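You operate a simulated robot arm through the tools that you are given. There is no shell and no other tool. Be economical: measure what you need, move in short steps, check, and stop when the job is done.

The job below is to be done with a simulated robot arm. You get a single attempt, and the scene is never put back.

## Task
Put one of the spacers from the make-up table on top of the green packet there.
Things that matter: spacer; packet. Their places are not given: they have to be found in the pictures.

It is judged by the outcome, as a careful person would: the job done as asked, and still so three seconds after it is handed in. It fails if anything else is knocked over, pushed out of place, dropped, spilled or broken.

## Robot
A 7-joint arm with a two-finger parallel gripper, fixed in place. Base frame: the origin is at the foot of the arm, x ahead of it, y to its left, z up; the work surface is at about z = 0. Lengths are in m, angles in rad, forces in N, time in s.
With the tool pointing down near the work surface it reaches from about 0.22 to 0.58 m from the base axis. Its first joint turns from -1.152 to 1.152 rad. Payload 2.5 kg.
The tool frame sits at the grasp point between the pads (the TCP): z along the fingers, y along the line on which they close. The tips reach 0.023 m beyond it. The gripper opens to 0.094 m. The fingers are 0.038 m wide and 0.01 m thick; the gripper's body (0.054 by 0.096 m) begins 0.039 m behind the TCP.
Orientation is that of the tool frame in the base frame, as [roll, pitch, yaw] about the fixed x, y, z axes, in that order (R = Rz(yaw) Ry(pitch) Rx(roll)). With the fingers straight down and closing along the base's y, the tool's x points along the base's -x, its y along +y and its z along -z.

## Interface
- The arm moves only by the tool drive_tool. Its argument "commands" is a list of rows, each a list of 3 entries, a list of its own where there are three numbers: the shift along the tool's x, y, z in m, then the turn, a rotation vector about the tool's x, y, z in rad, then the gripper command, from -1 (shut) to 1 (fully open), values between in proportion. In form: [[[dx, dy, dz], [rx, ry, rz], claw], ...]. A call has 1 to 8 rows; each row is the pose to reach, as a shift and turn from the pose commanded when the call began, along the tool's axes at that moment. Each row takes 0.2 s and may step no farther than 0.05 m and 0.15 rad from the row before; otherwise, or with a gripper value out of range, the whole call is refused. A pose out of reach is approached as far as the arm can. The call stops where the force on the tool passes 40 N (or 10 N more than at its start, if that is more) or the arm is blocked; 0.2 s more then pass. Each finger travels about 0.108 m/s and halts on what it meets, pressing with about 22 N; the grip force reading is that of the motor and also rises with nothing between the fingers. The clock runs only during rows and for 0.2 s after the last one: add rows that repeat a pose to give the fingers time. It gives the time, the measured TCP pose, the force on the tool (base axes), the opening and the grip force at its end, in the units of the frame above (readings bear some noise), and new pictures: "show" is both (left out), scene, wrist or none.
- Cameras (640 x 400 px; columns grow to the right, rows downward): "scene" is fixed at [0.1037, -0.4029, 0.5437]; the picture's right is [0.92, -0.38, 0.00], its down [-0.23, -0.55, -0.81] and it looks along [0.31, 0.75, -0.59] (base axes); focal length 341 px, centre (320, 200). "wrist" rides on the gripper at [-0.039, 0, -0.044] in the tool frame; the picture's right is [0.00, -1.00, 0.00], its down [0.97, 0.00, -0.24] and it looks along [0.24, 0.00, 0.97] (tool axes); focal length 218 px, centre (320, 200).
- locate(camera, pixels): for up to 12 pixels [column, row] of the newest picture of that camera ("zoom" is the newest enlarged one), the place [x, y, z] in the base frame of the surface seen there, good to about 0.003 m. It takes no simulated time.
- inspect(camera, box): a new picture of the part [left, top, right, bottom] of that camera's present view, enlarged. It takes no simulated time.
- close_job(): hands the job in; it is judged then, once.

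Keep the steps short. Do not move on a guess: measure, check each grasp and each placing, and mend mistakes. In all there are 60 turns and 170 pictures (those below and enlarged ones count). Leave the gripper open and the arm clear of the work at the hand-in unless told otherwise, and finish with a single line.

The tools are called after "Emit:" as a command line: name --argument value ..., lists and objects as JSON in quotes. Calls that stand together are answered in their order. drive_tool: Moves the arm, as the interface text tells. Its arguments: {"type":"object","properties":{"commands":{"type":"array"},"show":{"type":"string","enum":["both","scene","wrist","none"]}},"required":["commands"]} The other tools are called the same way: locate (camera, pixels) gives the place of the surface under pixels of a picture; inspect (camera, box) takes an enlarged picture of a part of a camera's view; close_job () hands the job in.

At the start:

```text
time_s: 0.0
tcp_pos: [0.2954, 0.1282, 0.2611]
ee_rot: [-3.141, -0.001, -3.141]
force: [-0.6, -0.1, -0.4]
width: 0.0939
grasp_force: 0.1
```

scene: 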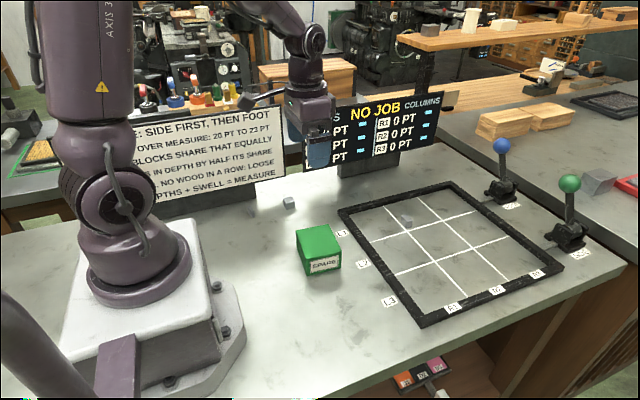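
wrist: 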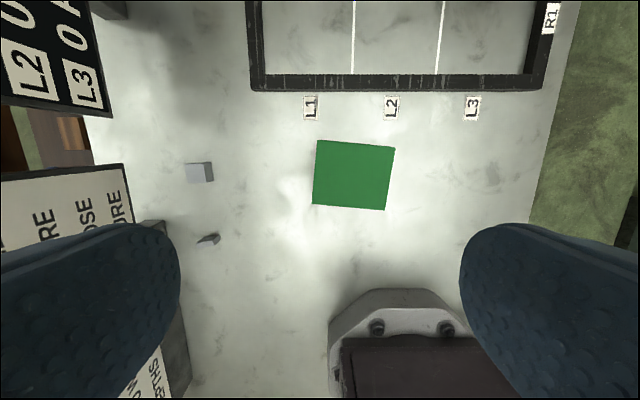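

I see a green packet near (319,250) and small grey pieces near (289,203) and (407,220). I'll enlarge these areas before choosing a piece.

Emit:
inspect --camera "scene" --box '[240, 170, 440, 295]'

Emit:
inspect --camera "wrist" --box '[150, 130, 410, 292]'

Emit:
inspect --camera "scene" --box '[120, 90, 450, 296]'

Emit:
locate --camera "wrist" --pixels '[[198, 172], [208, 239], [317, 141], [394, 148], [386, 209], [313, 203], [353, 175], [187, 165], [187, 181], [255, 170]]'

Emit:
locate --camera "scene" --pixels '[[289, 200], [289, 206], [407, 219], [318, 240], [325, 266]]'

```text
3.20 times, centred on (340, 232) of scene
```

zoom: 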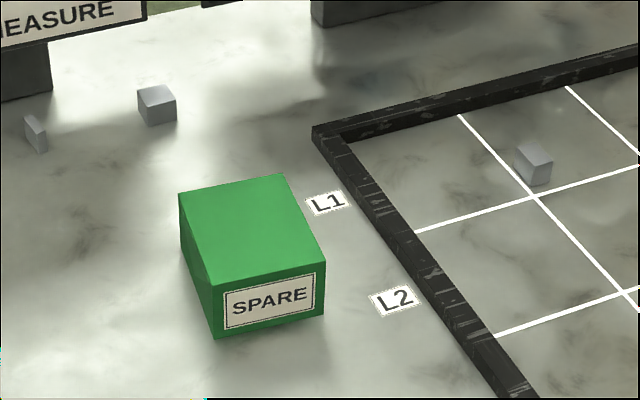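

```text
2.46 times, centred on (280, 211) of wrist
```

zoom: 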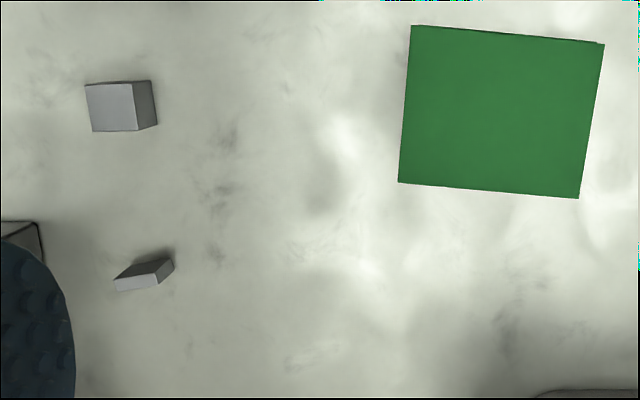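

```text
1.94 times, centred on (285, 193) of scene
```

zoom: 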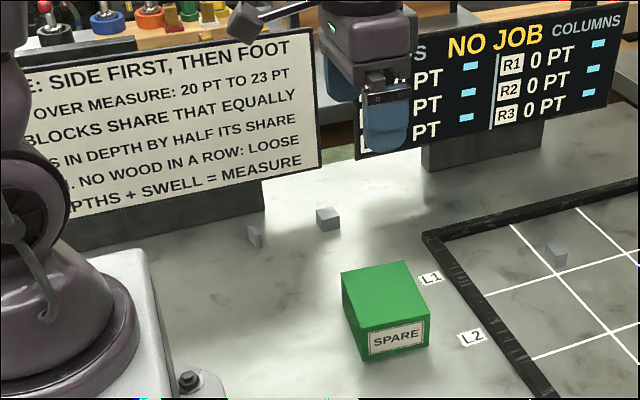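

```text
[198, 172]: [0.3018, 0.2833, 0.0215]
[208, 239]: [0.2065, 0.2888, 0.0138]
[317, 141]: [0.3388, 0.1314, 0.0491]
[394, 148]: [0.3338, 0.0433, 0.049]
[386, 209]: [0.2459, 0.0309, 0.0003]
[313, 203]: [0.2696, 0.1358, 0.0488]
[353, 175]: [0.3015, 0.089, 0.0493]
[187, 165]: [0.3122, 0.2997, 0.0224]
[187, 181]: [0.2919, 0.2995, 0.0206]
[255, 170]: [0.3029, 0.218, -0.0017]
```

```text
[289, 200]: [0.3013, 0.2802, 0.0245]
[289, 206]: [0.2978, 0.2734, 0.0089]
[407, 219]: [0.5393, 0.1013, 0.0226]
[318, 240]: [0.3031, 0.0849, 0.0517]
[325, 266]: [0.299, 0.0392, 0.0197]
```

The loose grey block's top is near (0.301, 0.287, 0.022), and the packet's top is at z≈0.049. Next I'll measure the signs behind it for clearance, and the block's corners.

Emit:
locate --camera "scene" --pixels '[[283, 110], [284, 178], [308, 170], [305, 120], [240, 195], [215, 190], [345, 175], [340, 110], [200, 130], [400, 168]]'

Emit:
inspect --camera "wrist" --box '[160, 140, 240, 190]'

```text
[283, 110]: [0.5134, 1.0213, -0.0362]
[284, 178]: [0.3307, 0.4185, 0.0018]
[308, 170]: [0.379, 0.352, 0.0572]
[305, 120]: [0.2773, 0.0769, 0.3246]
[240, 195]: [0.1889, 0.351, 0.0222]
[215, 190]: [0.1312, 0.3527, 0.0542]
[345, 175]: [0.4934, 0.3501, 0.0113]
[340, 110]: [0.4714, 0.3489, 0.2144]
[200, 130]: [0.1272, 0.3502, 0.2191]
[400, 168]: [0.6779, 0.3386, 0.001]
```

```text
8.00 times, centred on (200, 165) of wrist
```

zoom: 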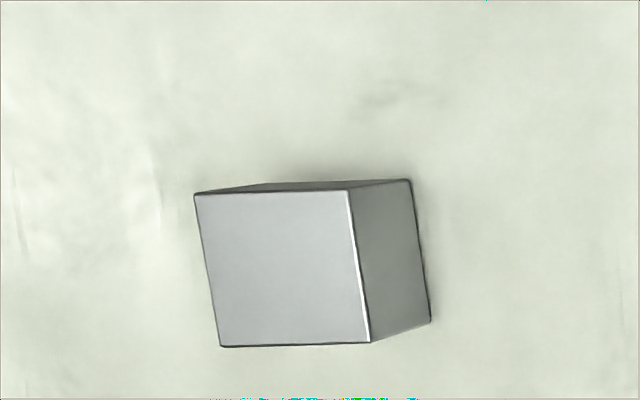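

The signs stand at y≈0.35, up to z≈0.22, so I'll close the fingers along base x, which keeps the gripper narrow towards them. I'll go to y≈0.23 up high while turning about the tool's z, then look.

Emit:
drive_tool --commands '[[[0, 0.015, 0], [0, 0, 0.14], 1], [[0, 0.03, 0], [0, 0, 0.28], 1], [[0, 0.045, 0], [0, 0, 0.42], 1], [[0, 0.06, 0], [0, 0, 0.56], 1], [[0, 0.075, 0], [0, 0, 0.7], 1], [[0, 0.09, 0], [0, 0, 0.84], 1], [[0, 0.1, 0], [0, 0, 0.98], 1], [[0, 0.1, 0], [0, 0, 1.12], 1]]' --show "both"

```text
time_s: 1.8
tcp_pos: [0.2955, 0.228, 0.2608]
ee_rot: [3.141, 0.0, 2.019]
force: [0.2, -0.3, -0.6]
width: 0.0938
grasp_force: 0.1
```

scene: 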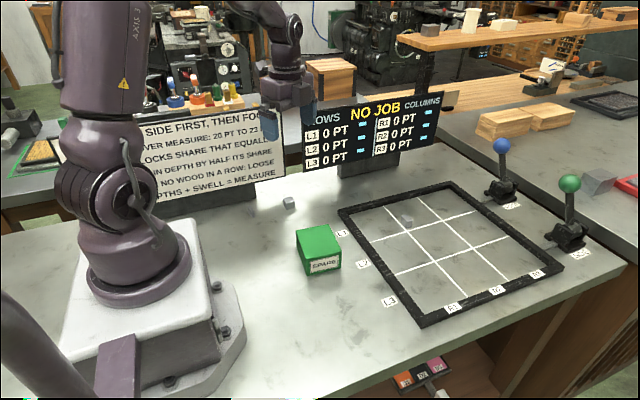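
wrist: 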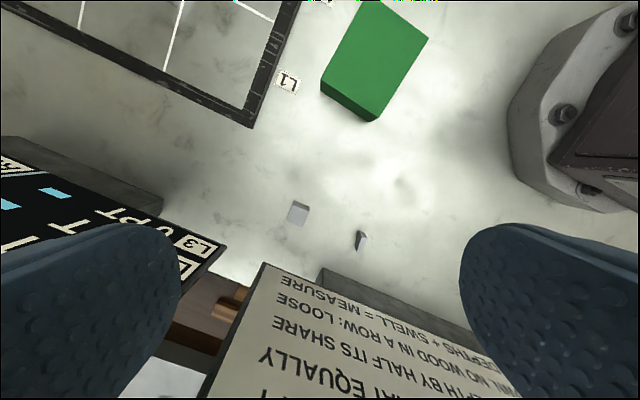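

The turn works. I'll measure the block's corners from this new view, and the sign edges near it.

Emit:
inspect --camera "wrist" --box '[260, 185, 340, 235]'

Emit:
locate --camera "wrist" --pixels '[[268, 267], [227, 246], [205, 238], [285, 276], [245, 320], [300, 215]]'

```text
8.00 times, centred on (300, 210) of wrist
```

zoom: 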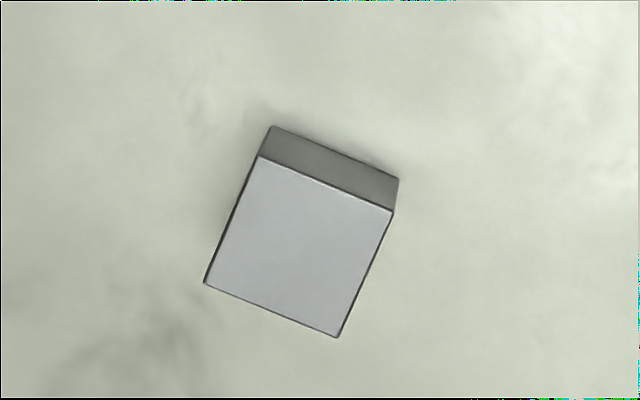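

```text
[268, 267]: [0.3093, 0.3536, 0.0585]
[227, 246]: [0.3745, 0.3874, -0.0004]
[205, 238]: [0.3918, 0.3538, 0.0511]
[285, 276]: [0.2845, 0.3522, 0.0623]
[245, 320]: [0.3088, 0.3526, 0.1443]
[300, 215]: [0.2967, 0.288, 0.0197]
```

I'll locate the top-face corners in this enlarged view, at (262,160), (388,212), (337,333) and (209,282).

Emit:
locate --camera "zoom" --pixels '[[264, 162], [387, 213], [336, 331], [211, 281], [299, 247], [398, 182], [271, 128]]'

```text
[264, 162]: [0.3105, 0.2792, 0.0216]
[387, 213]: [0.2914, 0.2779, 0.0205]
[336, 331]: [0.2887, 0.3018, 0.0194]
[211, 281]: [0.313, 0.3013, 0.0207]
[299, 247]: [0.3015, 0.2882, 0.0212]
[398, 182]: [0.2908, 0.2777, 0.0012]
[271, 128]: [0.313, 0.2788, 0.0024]
```

The block is about 21 mm, centred at (0.3015, 0.289) and turned about 3° from the base axes. I'll line up over it at height, with 0.40 rad more turn.

Emit:
drive_tool --commands '[[[0.013, 0.008, 0], [0, 0, 0.1], 1], [[0.026, 0.016, 0], [0, 0, 0.2], 1], [[0.039, 0.024, 0], [0, 0, 0.3], 1], [[0.0524, 0.0319, 0], [0, 0, 0.4], 1], [[0.0524, 0.0319, 0.03], [0, 0, 0.4], 0.2], [[0.0524, 0.0319, 0.06], [0, 0, 0.4], 0.2]]' --show "both"

```text
time_s: 3.2
tcp_pos: [0.3004, 0.2882, 0.1989]
ee_rot: [3.141, 0.0, 1.621]
force: [-0.2, 0.1, 0.0]
width: 0.0567
grasp_force: 0.1
```

scene: 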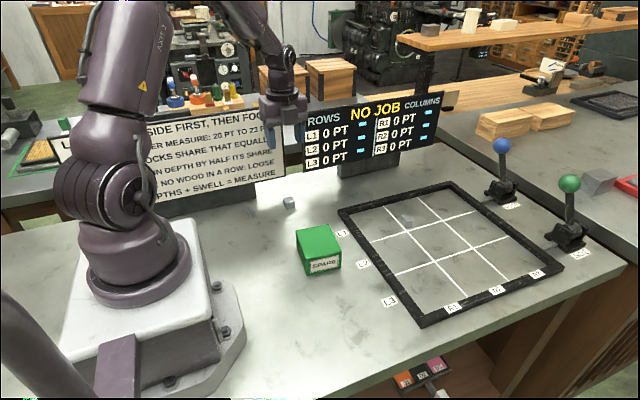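
wrist: 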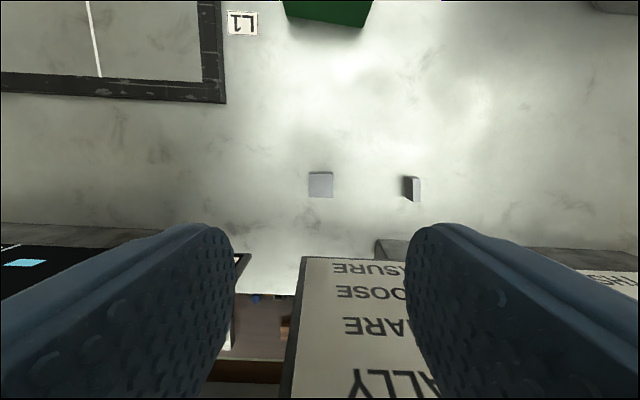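

The gripper is lined up and clear of the signs. I'll check the block's centre again in this view before going down.

Emit:
locate --camera "wrist" --pixels '[[310, 174], [331, 174], [332, 195], [310, 195], [320, 185], [410, 188]]'

Emit:
drive_tool --commands '[[[0, 0, 0.04], [0, 0, 0], 0.1], [[0, 0, 0.08], [0, 0, 0], 0.1], [[0, 0, 0.115], [0, 0, 0], 0.1]]' --show "both"

```text
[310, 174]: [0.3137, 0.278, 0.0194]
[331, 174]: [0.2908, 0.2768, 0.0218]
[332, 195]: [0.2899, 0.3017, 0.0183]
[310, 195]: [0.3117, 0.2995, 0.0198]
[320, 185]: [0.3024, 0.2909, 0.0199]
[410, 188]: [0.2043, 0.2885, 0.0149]
```

```text
time_s: 3.7
tcp_pos: [0.3057, 0.2964, 0.1617]
ee_rot: [3.119, -0.024, 1.63]
force: [1.1, 1.6, 2.9]
width: 0.0515
grasp_force: 0.0
stopped in row 2: the force on the tool passed its limit (the readings are from after the stop); the commanded pose is now the measured one
```

scene: 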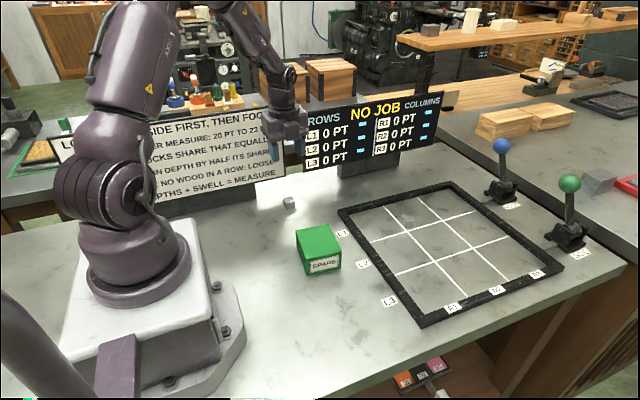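
wrist: 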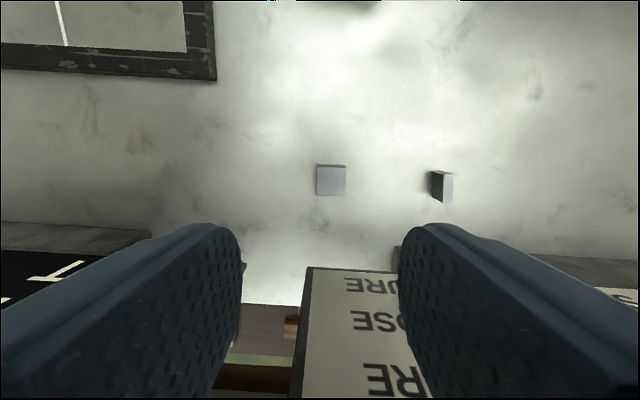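

Something was touched on the way down, and the tool shifted about 8 mm in y and tilted slightly. I'm looking closely around the gripper and signs before moving.

Emit:
inspect --camera "scene" --box '[200, 50, 360, 150]'

Emit:
inspect --camera "scene" --box '[240, 90, 336, 150]'

Emit:
locate --camera "scene" --pixels '[[284, 175], [281, 150], [250, 112], [270, 108], [307, 165], [308, 112], [330, 108], [290, 120], [290, 80], [300, 100]]'

Emit:
locate --camera "wrist" --pixels '[[310, 270], [293, 390], [385, 275], [225, 340], [290, 310], [270, 320]]'

```text
4.00 times, centred on (280, 100) of scene
```

zoom: 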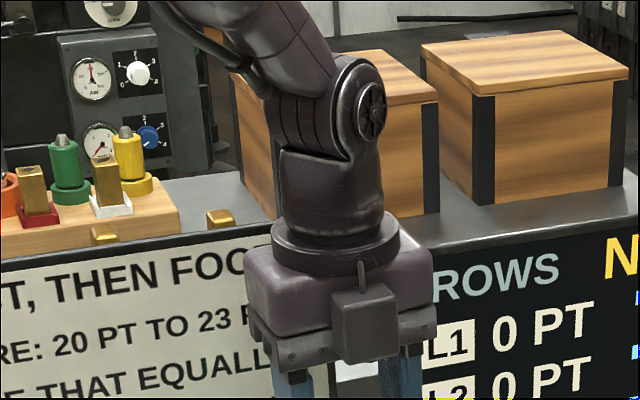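

```text
6.67 times, centred on (288, 120) of scene
```

zoom: 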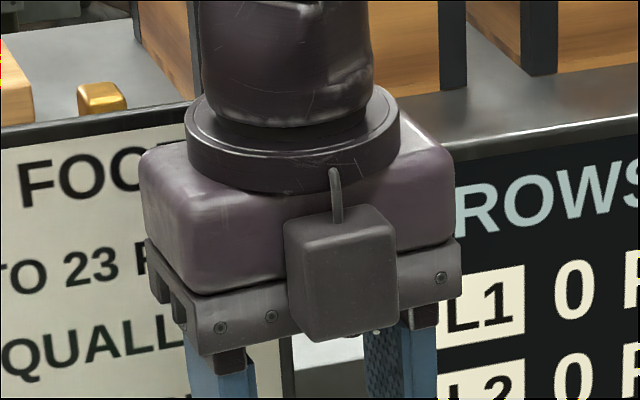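

```text
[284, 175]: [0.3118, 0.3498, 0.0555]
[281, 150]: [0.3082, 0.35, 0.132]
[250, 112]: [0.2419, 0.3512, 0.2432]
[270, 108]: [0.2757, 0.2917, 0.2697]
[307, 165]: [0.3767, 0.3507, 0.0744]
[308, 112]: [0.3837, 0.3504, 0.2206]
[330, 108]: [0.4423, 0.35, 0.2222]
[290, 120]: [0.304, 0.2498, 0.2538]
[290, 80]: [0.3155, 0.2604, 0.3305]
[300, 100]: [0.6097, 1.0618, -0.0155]
```

```text
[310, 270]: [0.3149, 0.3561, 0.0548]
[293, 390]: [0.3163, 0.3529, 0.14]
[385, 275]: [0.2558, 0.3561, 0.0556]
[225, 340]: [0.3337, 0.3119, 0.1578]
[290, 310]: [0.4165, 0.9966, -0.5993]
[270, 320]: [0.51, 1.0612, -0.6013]
```

The left sign's top is at z≈0.243 and ends at x≈0.31. The hand's rear seems to have met its top edge, though the signs look unmoved. I'll back up, level the tool and shift it to y≈0.28, then look again.

Emit:
drive_tool --commands '[[[-0.001, 0, -0.02], [0, 0, 0], 0.1], [[-0.002, 0, -0.04], [0.01, -0.01, 0.005], 0.1], [[-0.016, -0.005, -0.05], [0.0225, -0.024, 0.01], 0.1], [[-0.016, -0.005, -0.05], [0.0225, -0.024, 0.01], 0.1]]' --show "both"

```text
time_s: 4.7
tcp_pos: [0.3014, 0.2775, 0.2121]
ee_rot: [-3.141, 0.0, 1.617]
force: [-0.3, 0.1, -0.5]
width: 0.0517
grasp_force: 0.0
```

scene: 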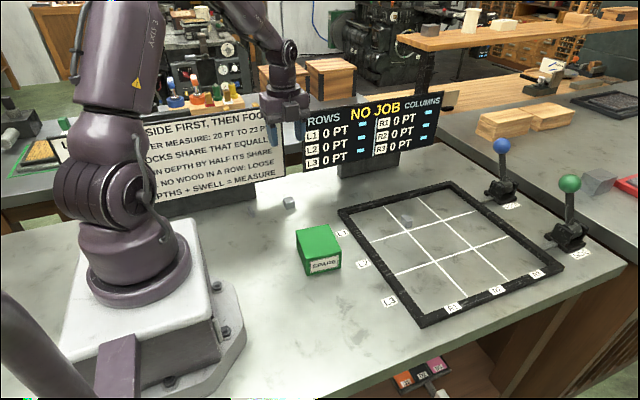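
wrist: 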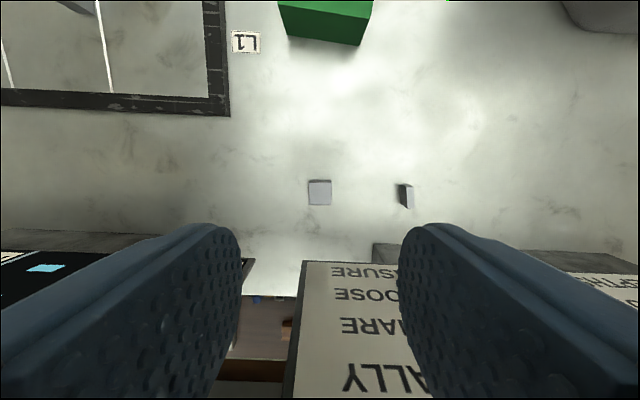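

The signs haven't moved and the tool is level. Now I'll go down slowly at y≈0.278 in small rows.

Emit:
drive_tool --commands '[[[0, 0, 0.01], [0, 0, 0], 0.1], [[0, 0, 0.02], [0, 0, 0], 0.1], [[0, 0, 0.03], [0, 0, 0], 0.1], [[0, 0, 0.04], [0, 0, 0], 0.1], [[0, 0, 0.05], [0, 0, 0], 0.1], [[0, 0, 0.06], [0, 0, 0], 0.1]]' --show "scene"

```text
time_s: 6.0
tcp_pos: [0.3027, 0.2821, 0.1665]
ee_rot: [3.13, -0.016, 1.619]
force: [0.0, -0.3, 1.0]
width: 0.0519
grasp_force: 0.0
stopped in row 6: the force on the tool passed its limit (the readings are from after the stop); the commanded pose is now the measured one
```

scene: 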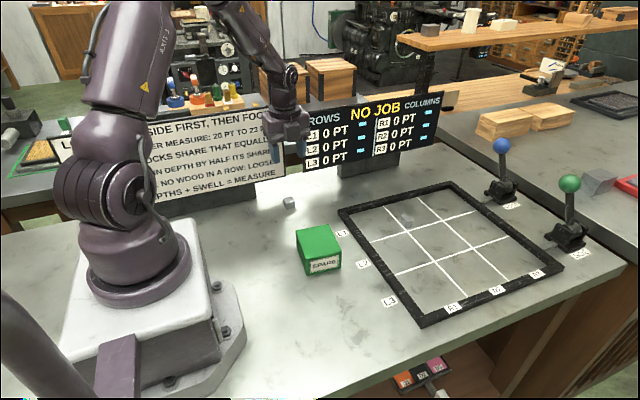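

It was blocked again at about the same height (z≈0.165), even farther from the signs. I need to find out what is touching, so I'm taking closer views.

Emit:
inspect --camera "scene" --box '[60, 0, 380, 200]'

Emit:
inspect --camera "wrist" --box '[200, 150, 520, 350]'

Emit:
inspect --camera "scene" --box '[250, 100, 346, 220]'

```text
2.00 times, centred on (220, 100) of scene
```

zoom: 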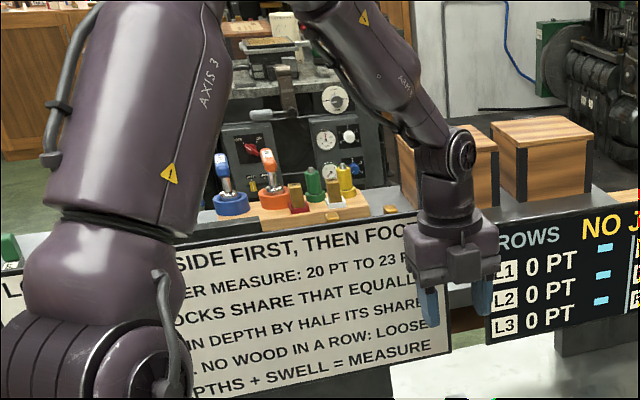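

```text
2.00 times, centred on (360, 250) of wrist
```

zoom: 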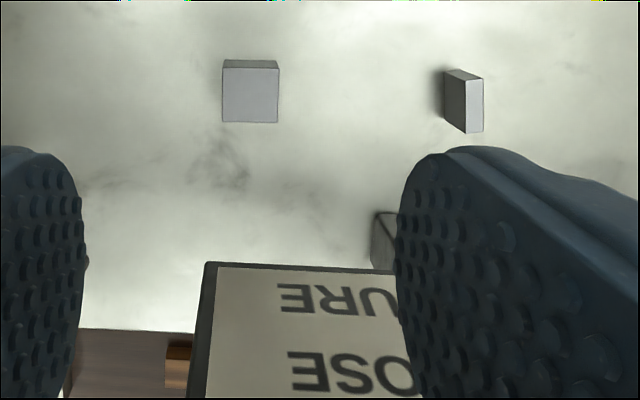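

```text
3.33 times, centred on (298, 160) of scene
```

zoom: 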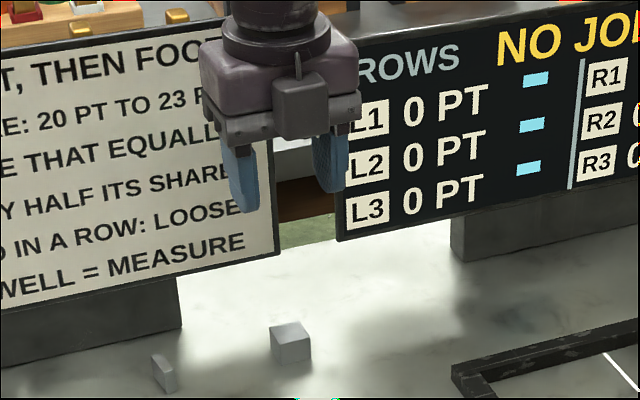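

Nothing obvious is touching at the gripper. I'll measure points along the arm and on the sign tops to find which link is close to something.

Emit:
locate --camera "scene" --pixels '[[60, 190], [80, 100], [110, 185], [150, 110], [175, 60], [240, 40], [265, 70], [280, 85], [270, 118], [300, 120], [62, 145], [160, 128]]'

Emit:
locate --camera "wrist" --pixels '[[320, 195], [430, 200], [225, 300], [420, 300], [300, 320], [5, 260], [635, 270]]'

Emit:
drive_tool --commands '[[[0, 0, 0], [0, 0, 0], 0.1]]' --show "wrist"

```text
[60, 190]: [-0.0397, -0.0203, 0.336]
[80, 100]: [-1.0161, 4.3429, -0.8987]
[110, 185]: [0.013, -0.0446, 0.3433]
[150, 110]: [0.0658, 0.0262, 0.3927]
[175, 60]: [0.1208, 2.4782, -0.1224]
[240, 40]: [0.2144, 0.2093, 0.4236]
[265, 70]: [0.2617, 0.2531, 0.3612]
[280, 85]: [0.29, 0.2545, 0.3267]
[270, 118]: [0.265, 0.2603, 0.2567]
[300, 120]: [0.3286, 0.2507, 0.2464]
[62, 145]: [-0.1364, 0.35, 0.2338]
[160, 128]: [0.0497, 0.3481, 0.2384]
```

```text
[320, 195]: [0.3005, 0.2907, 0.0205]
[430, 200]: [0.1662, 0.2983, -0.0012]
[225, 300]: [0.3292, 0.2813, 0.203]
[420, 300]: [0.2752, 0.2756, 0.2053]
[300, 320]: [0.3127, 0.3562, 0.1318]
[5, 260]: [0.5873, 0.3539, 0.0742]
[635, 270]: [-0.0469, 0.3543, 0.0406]
```

```text
time_s: 6.4
tcp_pos: [0.3021, 0.2825, 0.1657]
ee_rot: [3.131, -0.016, 1.62]
force: [-1.4, 0.6, 3.0]
width: 0.0518
grasp_force: 0.1
```

wrist: 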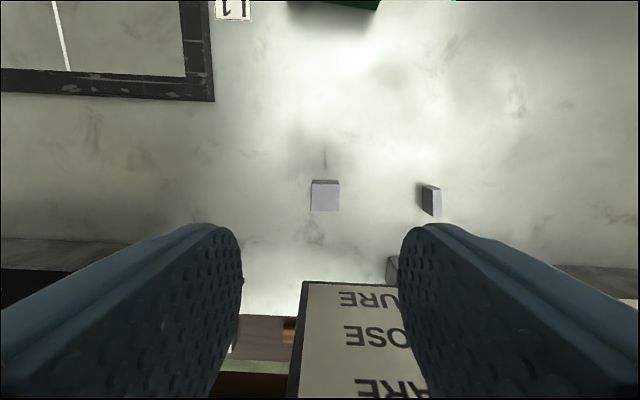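

A steady light upward push (about 3 N) shows the hand is resting on something. There is a thin mark at wrist (325,158), so I'm enlarging it and the area around the fingers.

Emit:
inspect --camera "wrist" --box '[280, 120, 376, 220]'

Emit:
inspect --camera "wrist" --box '[220, 220, 420, 400]'

Emit:
inspect --camera "scene" --box '[255, 55, 335, 105]'

```text
4.00 times, centred on (328, 170) of wrist
```

zoom: 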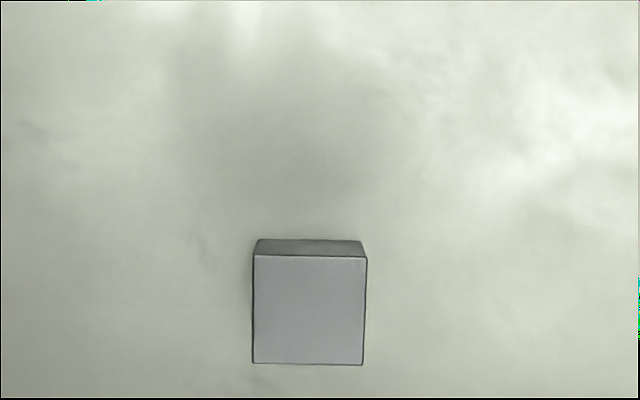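

```text
2.22 times, centred on (320, 310) of wrist
```

zoom: 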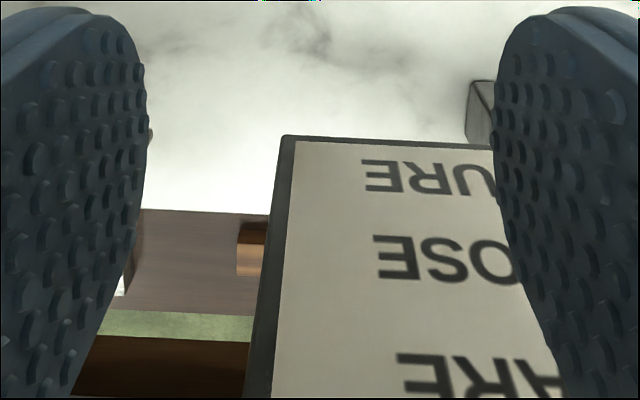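

```text
8.00 times, centred on (295, 80) of scene
```

zoom: 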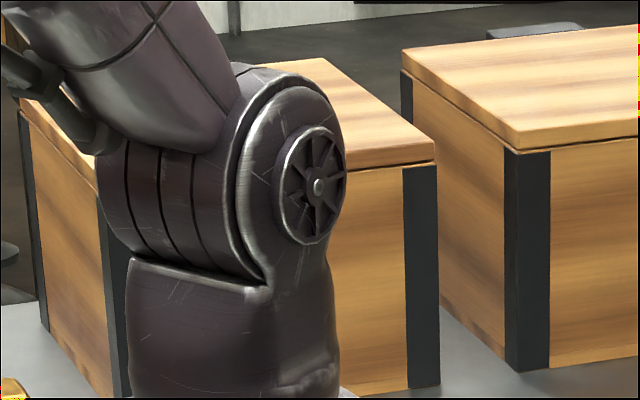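

I can't see the contact point. It's likely the hidden rear of the wrist against the sign's top edge. I'll go up and tilt the tool about 0.45 rad, so the tips point towards the signs and the hand leans well away from them.

Emit:
drive_tool --commands '[[[0, 0, -0.03], [0, 0, 0], 0.1], [[0, 0, -0.06], [0.01, -0.015, 0], 0.1], [[0, 0, -0.06], [0.01, 0.1, 0], 0.1], [[0, 0, -0.06], [0.01, 0.22, 0], 0.1], [[0, 0, -0.06], [0.01, 0.34, 0], 0.1], [[0, 0, -0.06], [0.01, 0.44, 0], 0.1], [[0, 0, -0.06], [0.01, 0.44, 0], 0.1]]' --show "both"

```text
time_s: 8.0
tcp_pos: [0.3027, 0.281, 0.2264]
ee_rot: [3.138, -0.457, 1.622]
force: [-0.2, -0.2, 0.1]
width: 0.0517
grasp_force: 0.1
```

scene: 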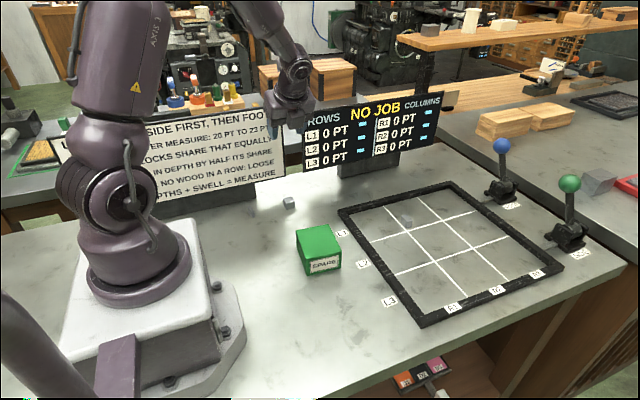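
wrist: 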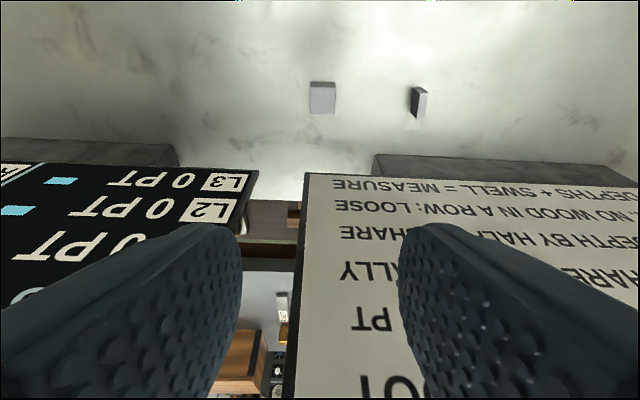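

Level readings are clean and the hand now leans away from the signs. I'll go straight down slowly to z≈0.12, past the height where it was blocked.

Emit:
drive_tool --commands '[[[-0.0088, 0, 0.0179], [0, 0, 0], 0.1], [[-0.0164, 0, 0.0358], [0, 0, 0], 0.1], [[-0.0245, 0, 0.0538], [0, 0, 0], 0.1], [[-0.0289, 0, 0.0628], [0, 0, 0], 0.1], [[-0.0333, 0, 0.0718], [0, 0, 0], 0.1], [[-0.0377, 0, 0.0808], [0, 0, 0], 0.1], [[-0.0421, 0, 0.0898], [0, 0, 0], 0.1], [[-0.0465, 0, 0.0988], [0, 0, 0], 0.1]]' --show "both"

```text
time_s: 9.8
tcp_pos: [0.3027, 0.2817, 0.116]
ee_rot: [3.139, -0.455, 1.622]
force: [0.5, -0.3, -0.4]
width: 0.0516
grasp_force: 0.1
```

scene: 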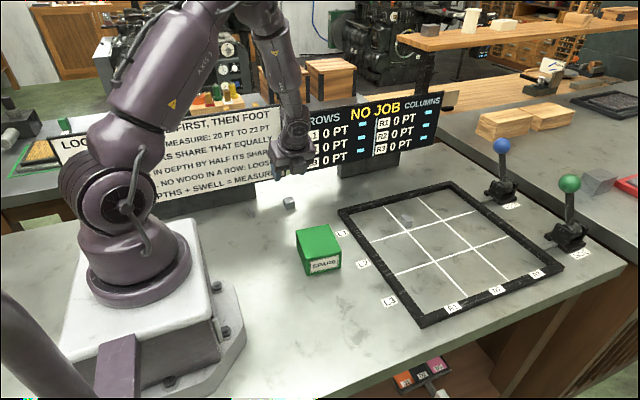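
wrist: 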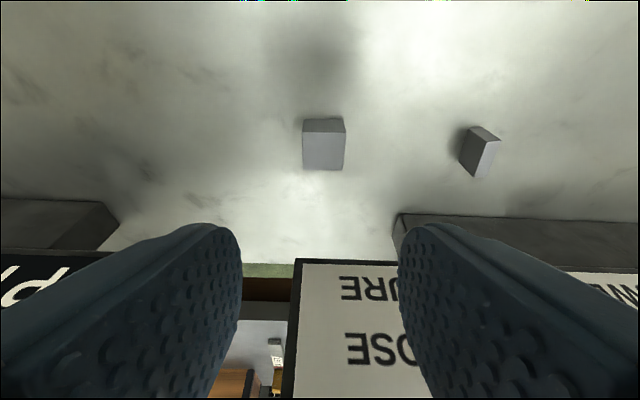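

It got past that height with no contact. I'll check the block's place and the stand's front once more before the last part.

Emit:
locate --camera "wrist" --pixels '[[304, 134], [344, 134], [343, 169], [304, 168], [324, 150], [398, 225], [110, 215], [480, 155]]'

```text
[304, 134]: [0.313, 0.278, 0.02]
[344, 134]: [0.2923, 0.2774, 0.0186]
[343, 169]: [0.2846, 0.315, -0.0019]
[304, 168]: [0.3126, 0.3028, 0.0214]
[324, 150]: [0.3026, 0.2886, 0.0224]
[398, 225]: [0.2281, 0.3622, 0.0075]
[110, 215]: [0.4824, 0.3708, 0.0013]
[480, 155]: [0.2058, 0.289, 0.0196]
```

The block is centred at (0.302, 0.289) and the stands begin beyond y≈0.36, so the way is clear. I'll go down to z≈0.033 with the fingers open on both sides of the block.

Emit:
drive_tool --commands '[[[-0.0059, 0, 0.0156], [0, 0, 0], 0.1], [[-0.0118, 0, 0.0312], [0, 0, 0], 0.1], [[-0.0176, 0, 0.0468], [0, 0, 0], 0.1], [[-0.0235, 0, 0.0624], [0, 0, 0], 0.1], [[-0.0265, 0, 0.0702], [0, 0, 0], 0.1], [[-0.0294, 0, 0.078], [0, 0, 0], 0.1]]' --show "both"

```text
time_s: 10.5
tcp_pos: [0.3062, 0.2832, 0.0768]
ee_rot: [3.135, -0.453, 1.615]
force: [0.9, -1.9, -1.1]
width: 0.0517
grasp_force: 0.1
stopped in row 3: the force on the tool passed its limit (the readings are from after the stop); the commanded pose is now the measured one
```

scene: 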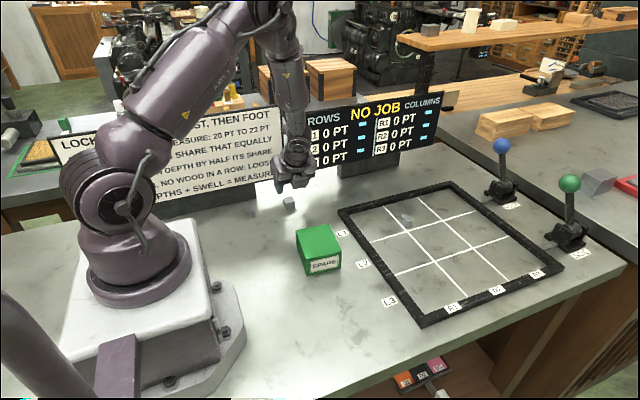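
wrist: 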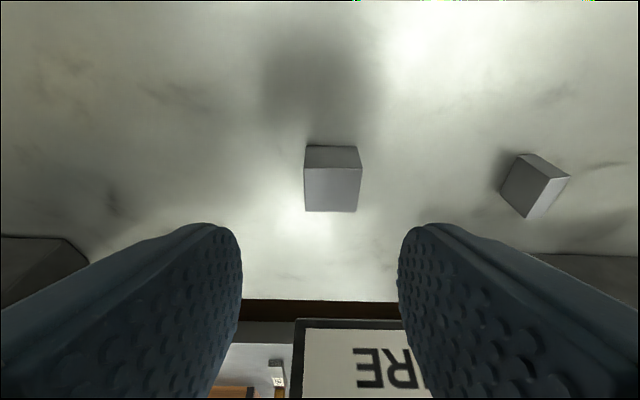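

It was blocked again at z≈0.077, this time pushed slightly in +x. I'll enlarge the wrist and forearm against the signs, and measure them.

Emit:
inspect --camera "scene" --box '[230, 50, 358, 210]'

Emit:
locate --camera "scene" --pixels '[[290, 60], [278, 75], [303, 75], [290, 100], [282, 125], [305, 125], [285, 150], [300, 150], [290, 170], [310, 165], [276, 130], [272, 178]]'

```text
2.50 times, centred on (294, 130) of scene
```

zoom: 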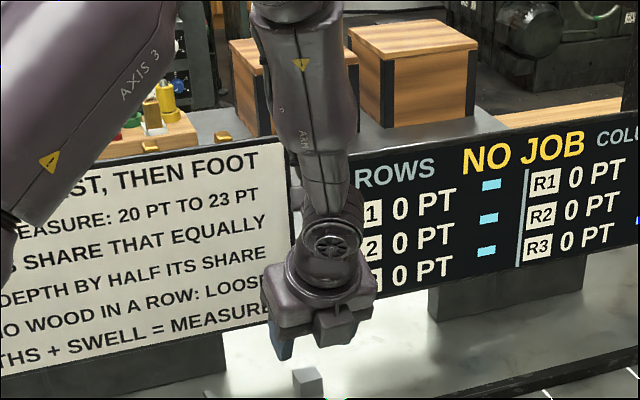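

```text
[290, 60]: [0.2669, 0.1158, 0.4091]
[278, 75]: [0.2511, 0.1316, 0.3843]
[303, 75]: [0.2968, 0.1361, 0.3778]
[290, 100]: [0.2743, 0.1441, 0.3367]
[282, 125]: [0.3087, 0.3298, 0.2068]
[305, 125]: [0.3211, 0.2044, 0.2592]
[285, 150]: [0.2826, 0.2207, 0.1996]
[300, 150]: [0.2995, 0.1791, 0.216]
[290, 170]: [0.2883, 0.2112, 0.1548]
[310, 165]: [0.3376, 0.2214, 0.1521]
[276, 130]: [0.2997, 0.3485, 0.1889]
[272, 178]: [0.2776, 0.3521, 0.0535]
```

I can't see a contact here, so I'll probe gently: 4 mm straight down with holds, reading the steady force. That should separate a touch from a joint stop.

Emit:
drive_tool --commands '[[[0, 0, 0], [0, 0, 0], 0.1], [[-0.0018, 0, 0.0036], [0, 0, 0], 0.1], [[-0.0018, 0, 0.0036], [0, 0, 0], 0.1]]' --show "none"

Emit:
drive_tool --commands '[[[-0.0018, 0, 0.0036], [0, 0, 0], 0.1], [[-0.0018, 0, 0.0036], [0, 0, 0], 0.1]]' --show "scene"

```text
time_s: 11.3
tcp_pos: [0.3054, 0.2842, 0.0735]
ee_rot: [3.136, -0.454, 1.615]
force: [-0.3, -5.7, 3.8]
width: 0.0515
grasp_force: 0.0
```

```text
time_s: 11.9
tcp_pos: [0.3057, 0.2836, 0.0701]
ee_rot: [3.135, -0.452, 1.617]
force: [-1.1, -4.6, 2.5]
width: 0.0519
grasp_force: 0.1
```

scene: 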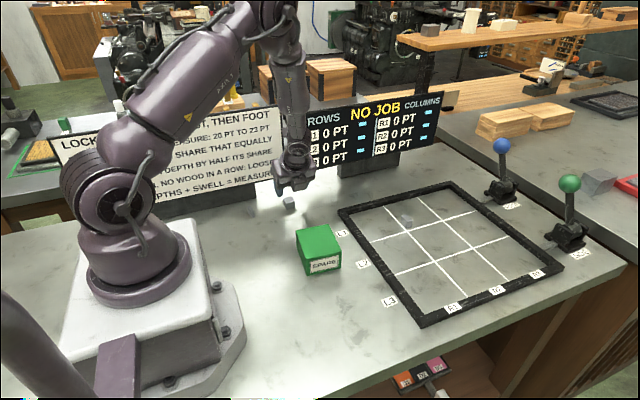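

There's a steady push of about 5 N in −y and 3 N up, so something really is touching towards the signs. I'll check whether the signs have moved, using the same enlarged box as at the start.

Emit:
inspect --camera "scene" --box '[120, 90, 450, 296]'

Emit:
inspect --camera "wrist" --box '[0, 0, 640, 400]'

Emit:
inspect --camera "scene" --box '[262, 130, 326, 200]'

```text
1.94 times, centred on (285, 193) of scene
```

zoom: 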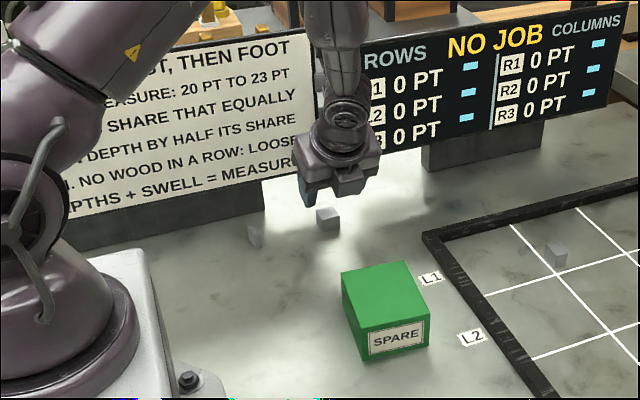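

```text
1.00 times, centred on (320, 200) of wrist
```

zoom: 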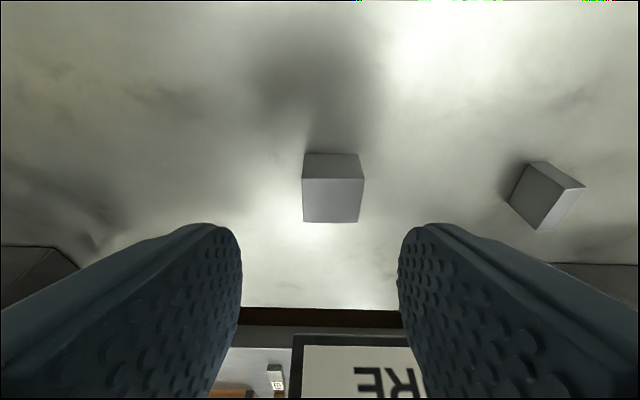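

```text
5.71 times, centred on (294, 165) of scene
```

zoom: 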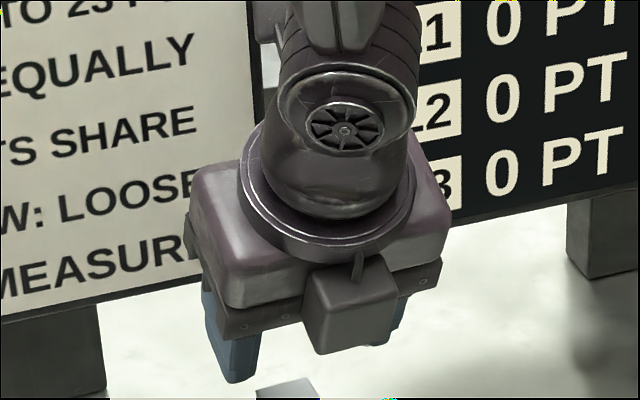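

The signs are unmoved. The wrist housing reaches back towards the sign in this area, so this block is awkward to get safely. The third grey block, in the empty frame at about (0.539, 0.101), is in the open, so I'll retreat away from the signs and use that one. The board reads "NO JOB" and 0 PT.

Emit:
drive_tool --commands '[[[-0.0135, 0, -0.0066], [0, 0, 0], 0.1], [[-0.0269, 0, -0.0132], [0, 0, 0], 0.1], [[-0.027, 0, -0.04], [0, 0, 0], 0.1], [[-0.027, 0, -0.07], [0, 0, 0], 0.1], [[-0.027, 0, -0.1], [0, 0, 0], 0.1], [[-0.027, 0, -0.13], [0, 0, 0], 0.1], [[-0.027, 0, -0.16], [0, 0, 0], 0.1], [[-0.027, 0, -0.19], [0, 0, 0], 0.1]]' --show "scene"

```text
time_s: 13.7
tcp_pos: [0.3094, 0.1763, 0.23]
ee_rot: [3.136, -0.452, 1.618]
force: [0.0, -0.8, 0.8]
width: 0.0517
grasp_force: 0.1
```

scene: 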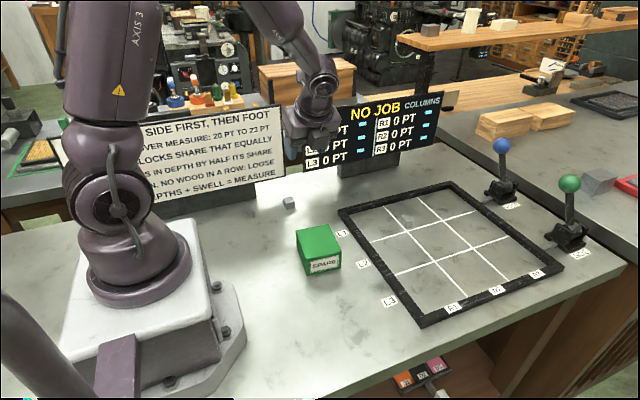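

I'm clear, and everything is where it was. Next I'll enlarge and measure the block in the frame and the frame's edges.

Emit:
inspect --camera "scene" --box '[383, 205, 431, 235]'

Emit:
locate --camera "scene" --pixels '[[407, 216], [407, 225], [401, 216], [413, 217], [350, 215], [453, 185], [428, 318], [556, 266], [503, 145], [568, 183], [490, 190], [555, 232]]'

```text
13.33 times, centred on (407, 220) of scene
```

zoom: 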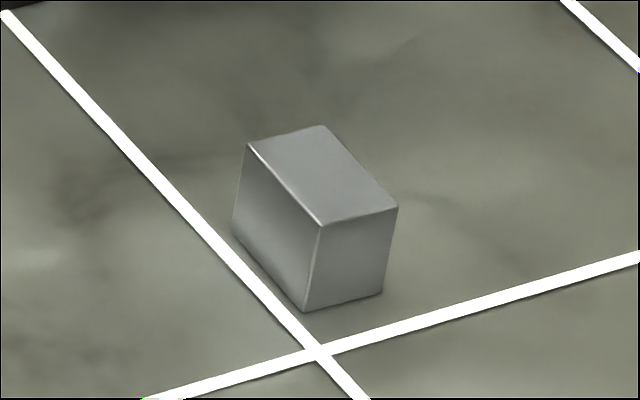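

```text
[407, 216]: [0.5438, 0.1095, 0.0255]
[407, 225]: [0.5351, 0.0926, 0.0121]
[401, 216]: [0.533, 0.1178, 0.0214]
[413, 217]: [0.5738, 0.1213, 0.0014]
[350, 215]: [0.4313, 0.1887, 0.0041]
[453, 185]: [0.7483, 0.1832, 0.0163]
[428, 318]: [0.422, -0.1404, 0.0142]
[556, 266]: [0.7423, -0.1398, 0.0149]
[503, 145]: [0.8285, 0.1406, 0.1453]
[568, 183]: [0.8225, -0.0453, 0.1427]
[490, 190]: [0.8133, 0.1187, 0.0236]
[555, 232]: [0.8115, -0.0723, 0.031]
```

The block is about (0.541, 0.104), roughly square to the frame, and the levers are well clear at x≈0.81. I'll level the tool first, then turn it back.

Emit:
drive_tool --commands '[[[0, 0, 0], [0, -0.12, 0], 0.5], [[0, 0, 0], [0, -0.24, 0], 0.8], [[0, 0, 0], [0, -0.36, 0], 1], [[0, 0, 0], [0.005, -0.452, 0], 1]]' --show "none"

Emit:
drive_tool --commands '[[[-0.005, 0.03, 0], [0, 0, -0.14], 1], [[-0.01, 0.06, 0], [0, 0, -0.28], 1], [[-0.015, 0.09, 0], [0, 0, -0.42], 1], [[-0.02, 0.12, 0], [0, 0, -0.56], 1], [[-0.025, 0.13, 0], [0, 0, -0.7], 1], [[-0.03, 0.14, 0], [0, 0, -0.84], 1], [[-0.035, 0.15, 0], [0, 0, -0.98], 1], [[-0.04, 0.16, 0], [0, 0, -1.12], 1]]' --show "both"

```text
time_s: 14.7
tcp_pos: [0.3098, 0.1764, 0.229]
ee_rot: [-3.14, 0.002, 1.616]
force: [0.4, 0.3, 1.0]
width: 0.094
grasp_force: 0.1
```

```text
time_s: 16.5
tcp_pos: [0.4707, 0.1436, 0.2283]
ee_rot: [3.141, 0.0, 2.738]
force: [0.3, 0.3, -1.6]
width: 0.0941
grasp_force: 0.2
```

scene: 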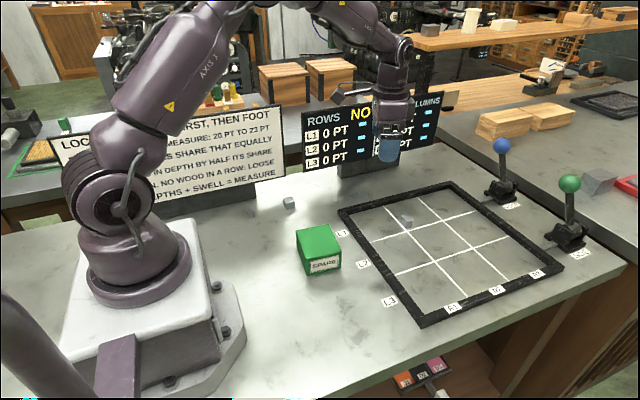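
wrist: 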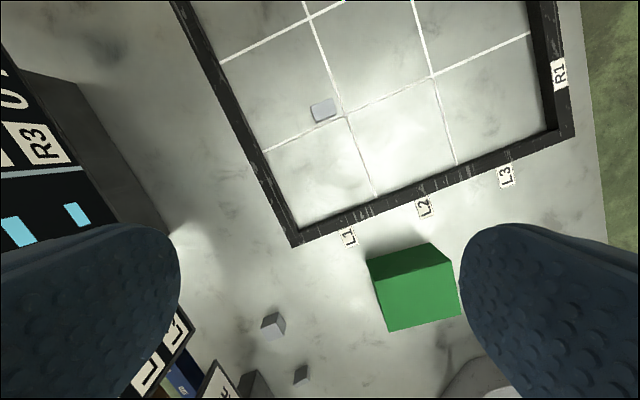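

Now the scene view shows a grey part sticking out from the hand's back at about (350,93), which was hidden before. I'll look at it, and measure the frame block.

Emit:
inspect --camera "scene" --box '[310, 40, 438, 170]'

Emit:
locate --camera "scene" --pixels '[[338, 95], [352, 93], [365, 95], [345, 102]]'

Emit:
inspect --camera "wrist" --box '[292, 90, 356, 130]'

```text
3.08 times, centred on (374, 105) of scene
```

zoom: 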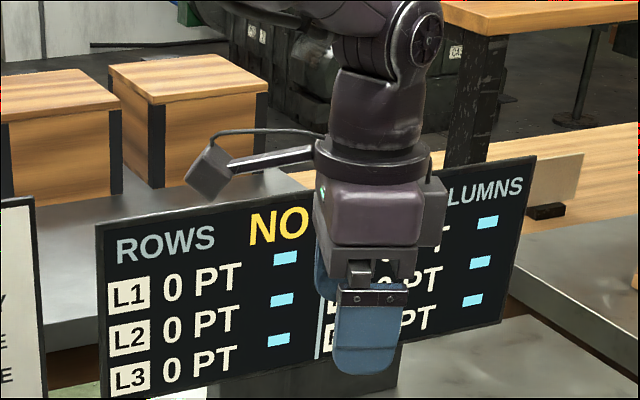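

```text
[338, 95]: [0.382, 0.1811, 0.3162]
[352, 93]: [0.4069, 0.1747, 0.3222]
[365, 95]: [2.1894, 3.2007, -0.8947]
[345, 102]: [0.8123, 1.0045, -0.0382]
```

```text
10.00 times, centred on (324, 110) of wrist
```

zoom: 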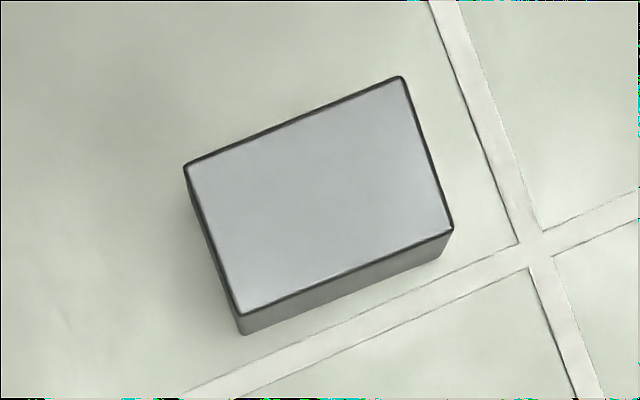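

That explains it: a second camera on a boom sticks out about 0.1 m from the tool's +x side, and it was hitting the sign. With the original yaw the boom points to −x, clear of the signs. So I can use the loose block after all and leave the frame alone. I'll move back above it at height with the original yaw.

Emit:
drive_tool --commands '[[[0.035, 0.005, -0.02], [0, 0, -0.08], 0.5], [[0.07, 0.011, -0.03], [0, 0, -0.16], 0.1], [[0.105, 0.017, -0.03], [0, 0, -0.24], 0.1], [[0.14, 0.022, -0.03], [0, 0, -0.32], 0.1], [[0.175, 0.028, -0.03], [0, 0, -0.4], 0.1], [[0.197, 0.031, -0.03], [0, 0, -0.4], 0.1], [[0.197, 0.031, -0.03], [0, 0, -0.4], 0.1]]' --show "both"

```text
time_s: 18.1
tcp_pos: [0.3041, 0.2516, 0.257]
ee_rot: [3.14, -0.001, 3.136]
force: [-0.3, 0.3, -0.5]
width: 0.0516
grasp_force: 0.1
```

scene: 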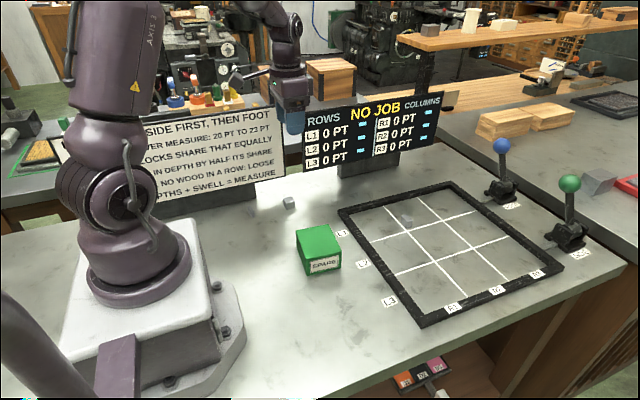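
wrist: 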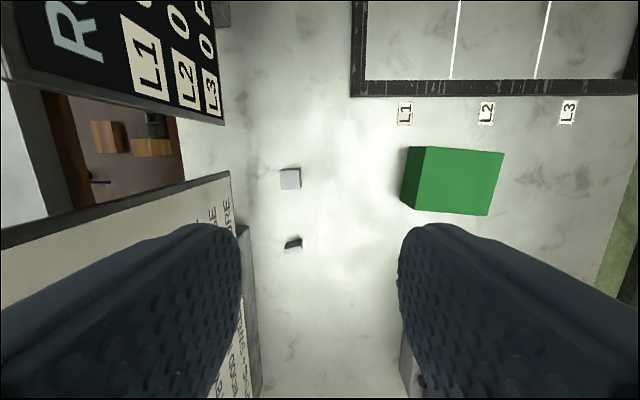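

The block is still in place and the boom now points to −x. I'll shift to y≈0.288 with a slight yaw correction, and go down slowly.

Emit:
drive_tool --commands '[[[0.001, 0.018, 0], [0, 0, -0.025], 0.1], [[0.002, 0.036, 0], [0, 0, -0.05], 0.1], [[0.002, 0.036, 0.02], [0, 0, -0.05], 0.1], [[0.002, 0.036, 0.04], [0, 0, -0.05], 0.1], [[0.002, 0.036, 0.06], [0, 0, -0.05], 0.1], [[0.002, 0.036, 0.08], [0, 0, -0.05], 0.1], [[0.002, 0.036, 0.1], [0, 0, -0.05], 0.1], [[0.002, 0.036, 0.12], [0, 0, -0.05], 0.1]]' --show "both"

```text
time_s: 19.9
tcp_pos: [0.3003, 0.2867, 0.1377]
ee_rot: [3.139, 0.0, -3.098]
force: [-0.2, -0.8, -0.4]
width: 0.0515
grasp_force: 0.0
```

scene: 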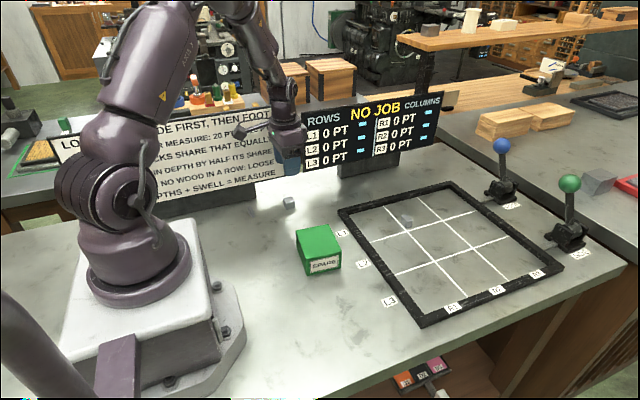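
wrist: 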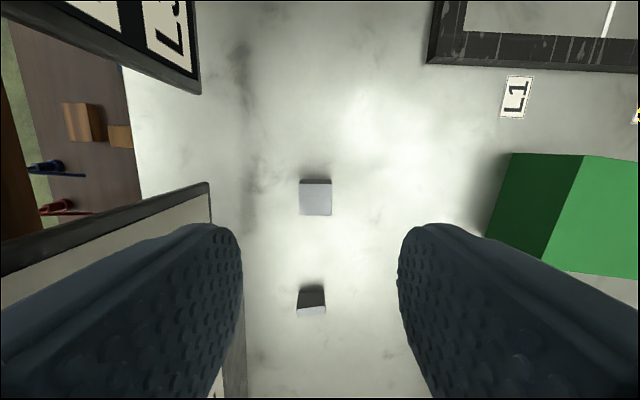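

There's no contact, and the block sits at (316,197) between the fingers. I'll measure it once more.

Emit:
locate --camera "wrist" --pixels '[[301, 186], [331, 185], [331, 213], [302, 213], [316, 199]]'

```text
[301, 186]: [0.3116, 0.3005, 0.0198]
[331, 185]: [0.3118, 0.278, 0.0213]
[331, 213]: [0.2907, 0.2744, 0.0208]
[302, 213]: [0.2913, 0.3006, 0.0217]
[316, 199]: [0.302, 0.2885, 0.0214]
```

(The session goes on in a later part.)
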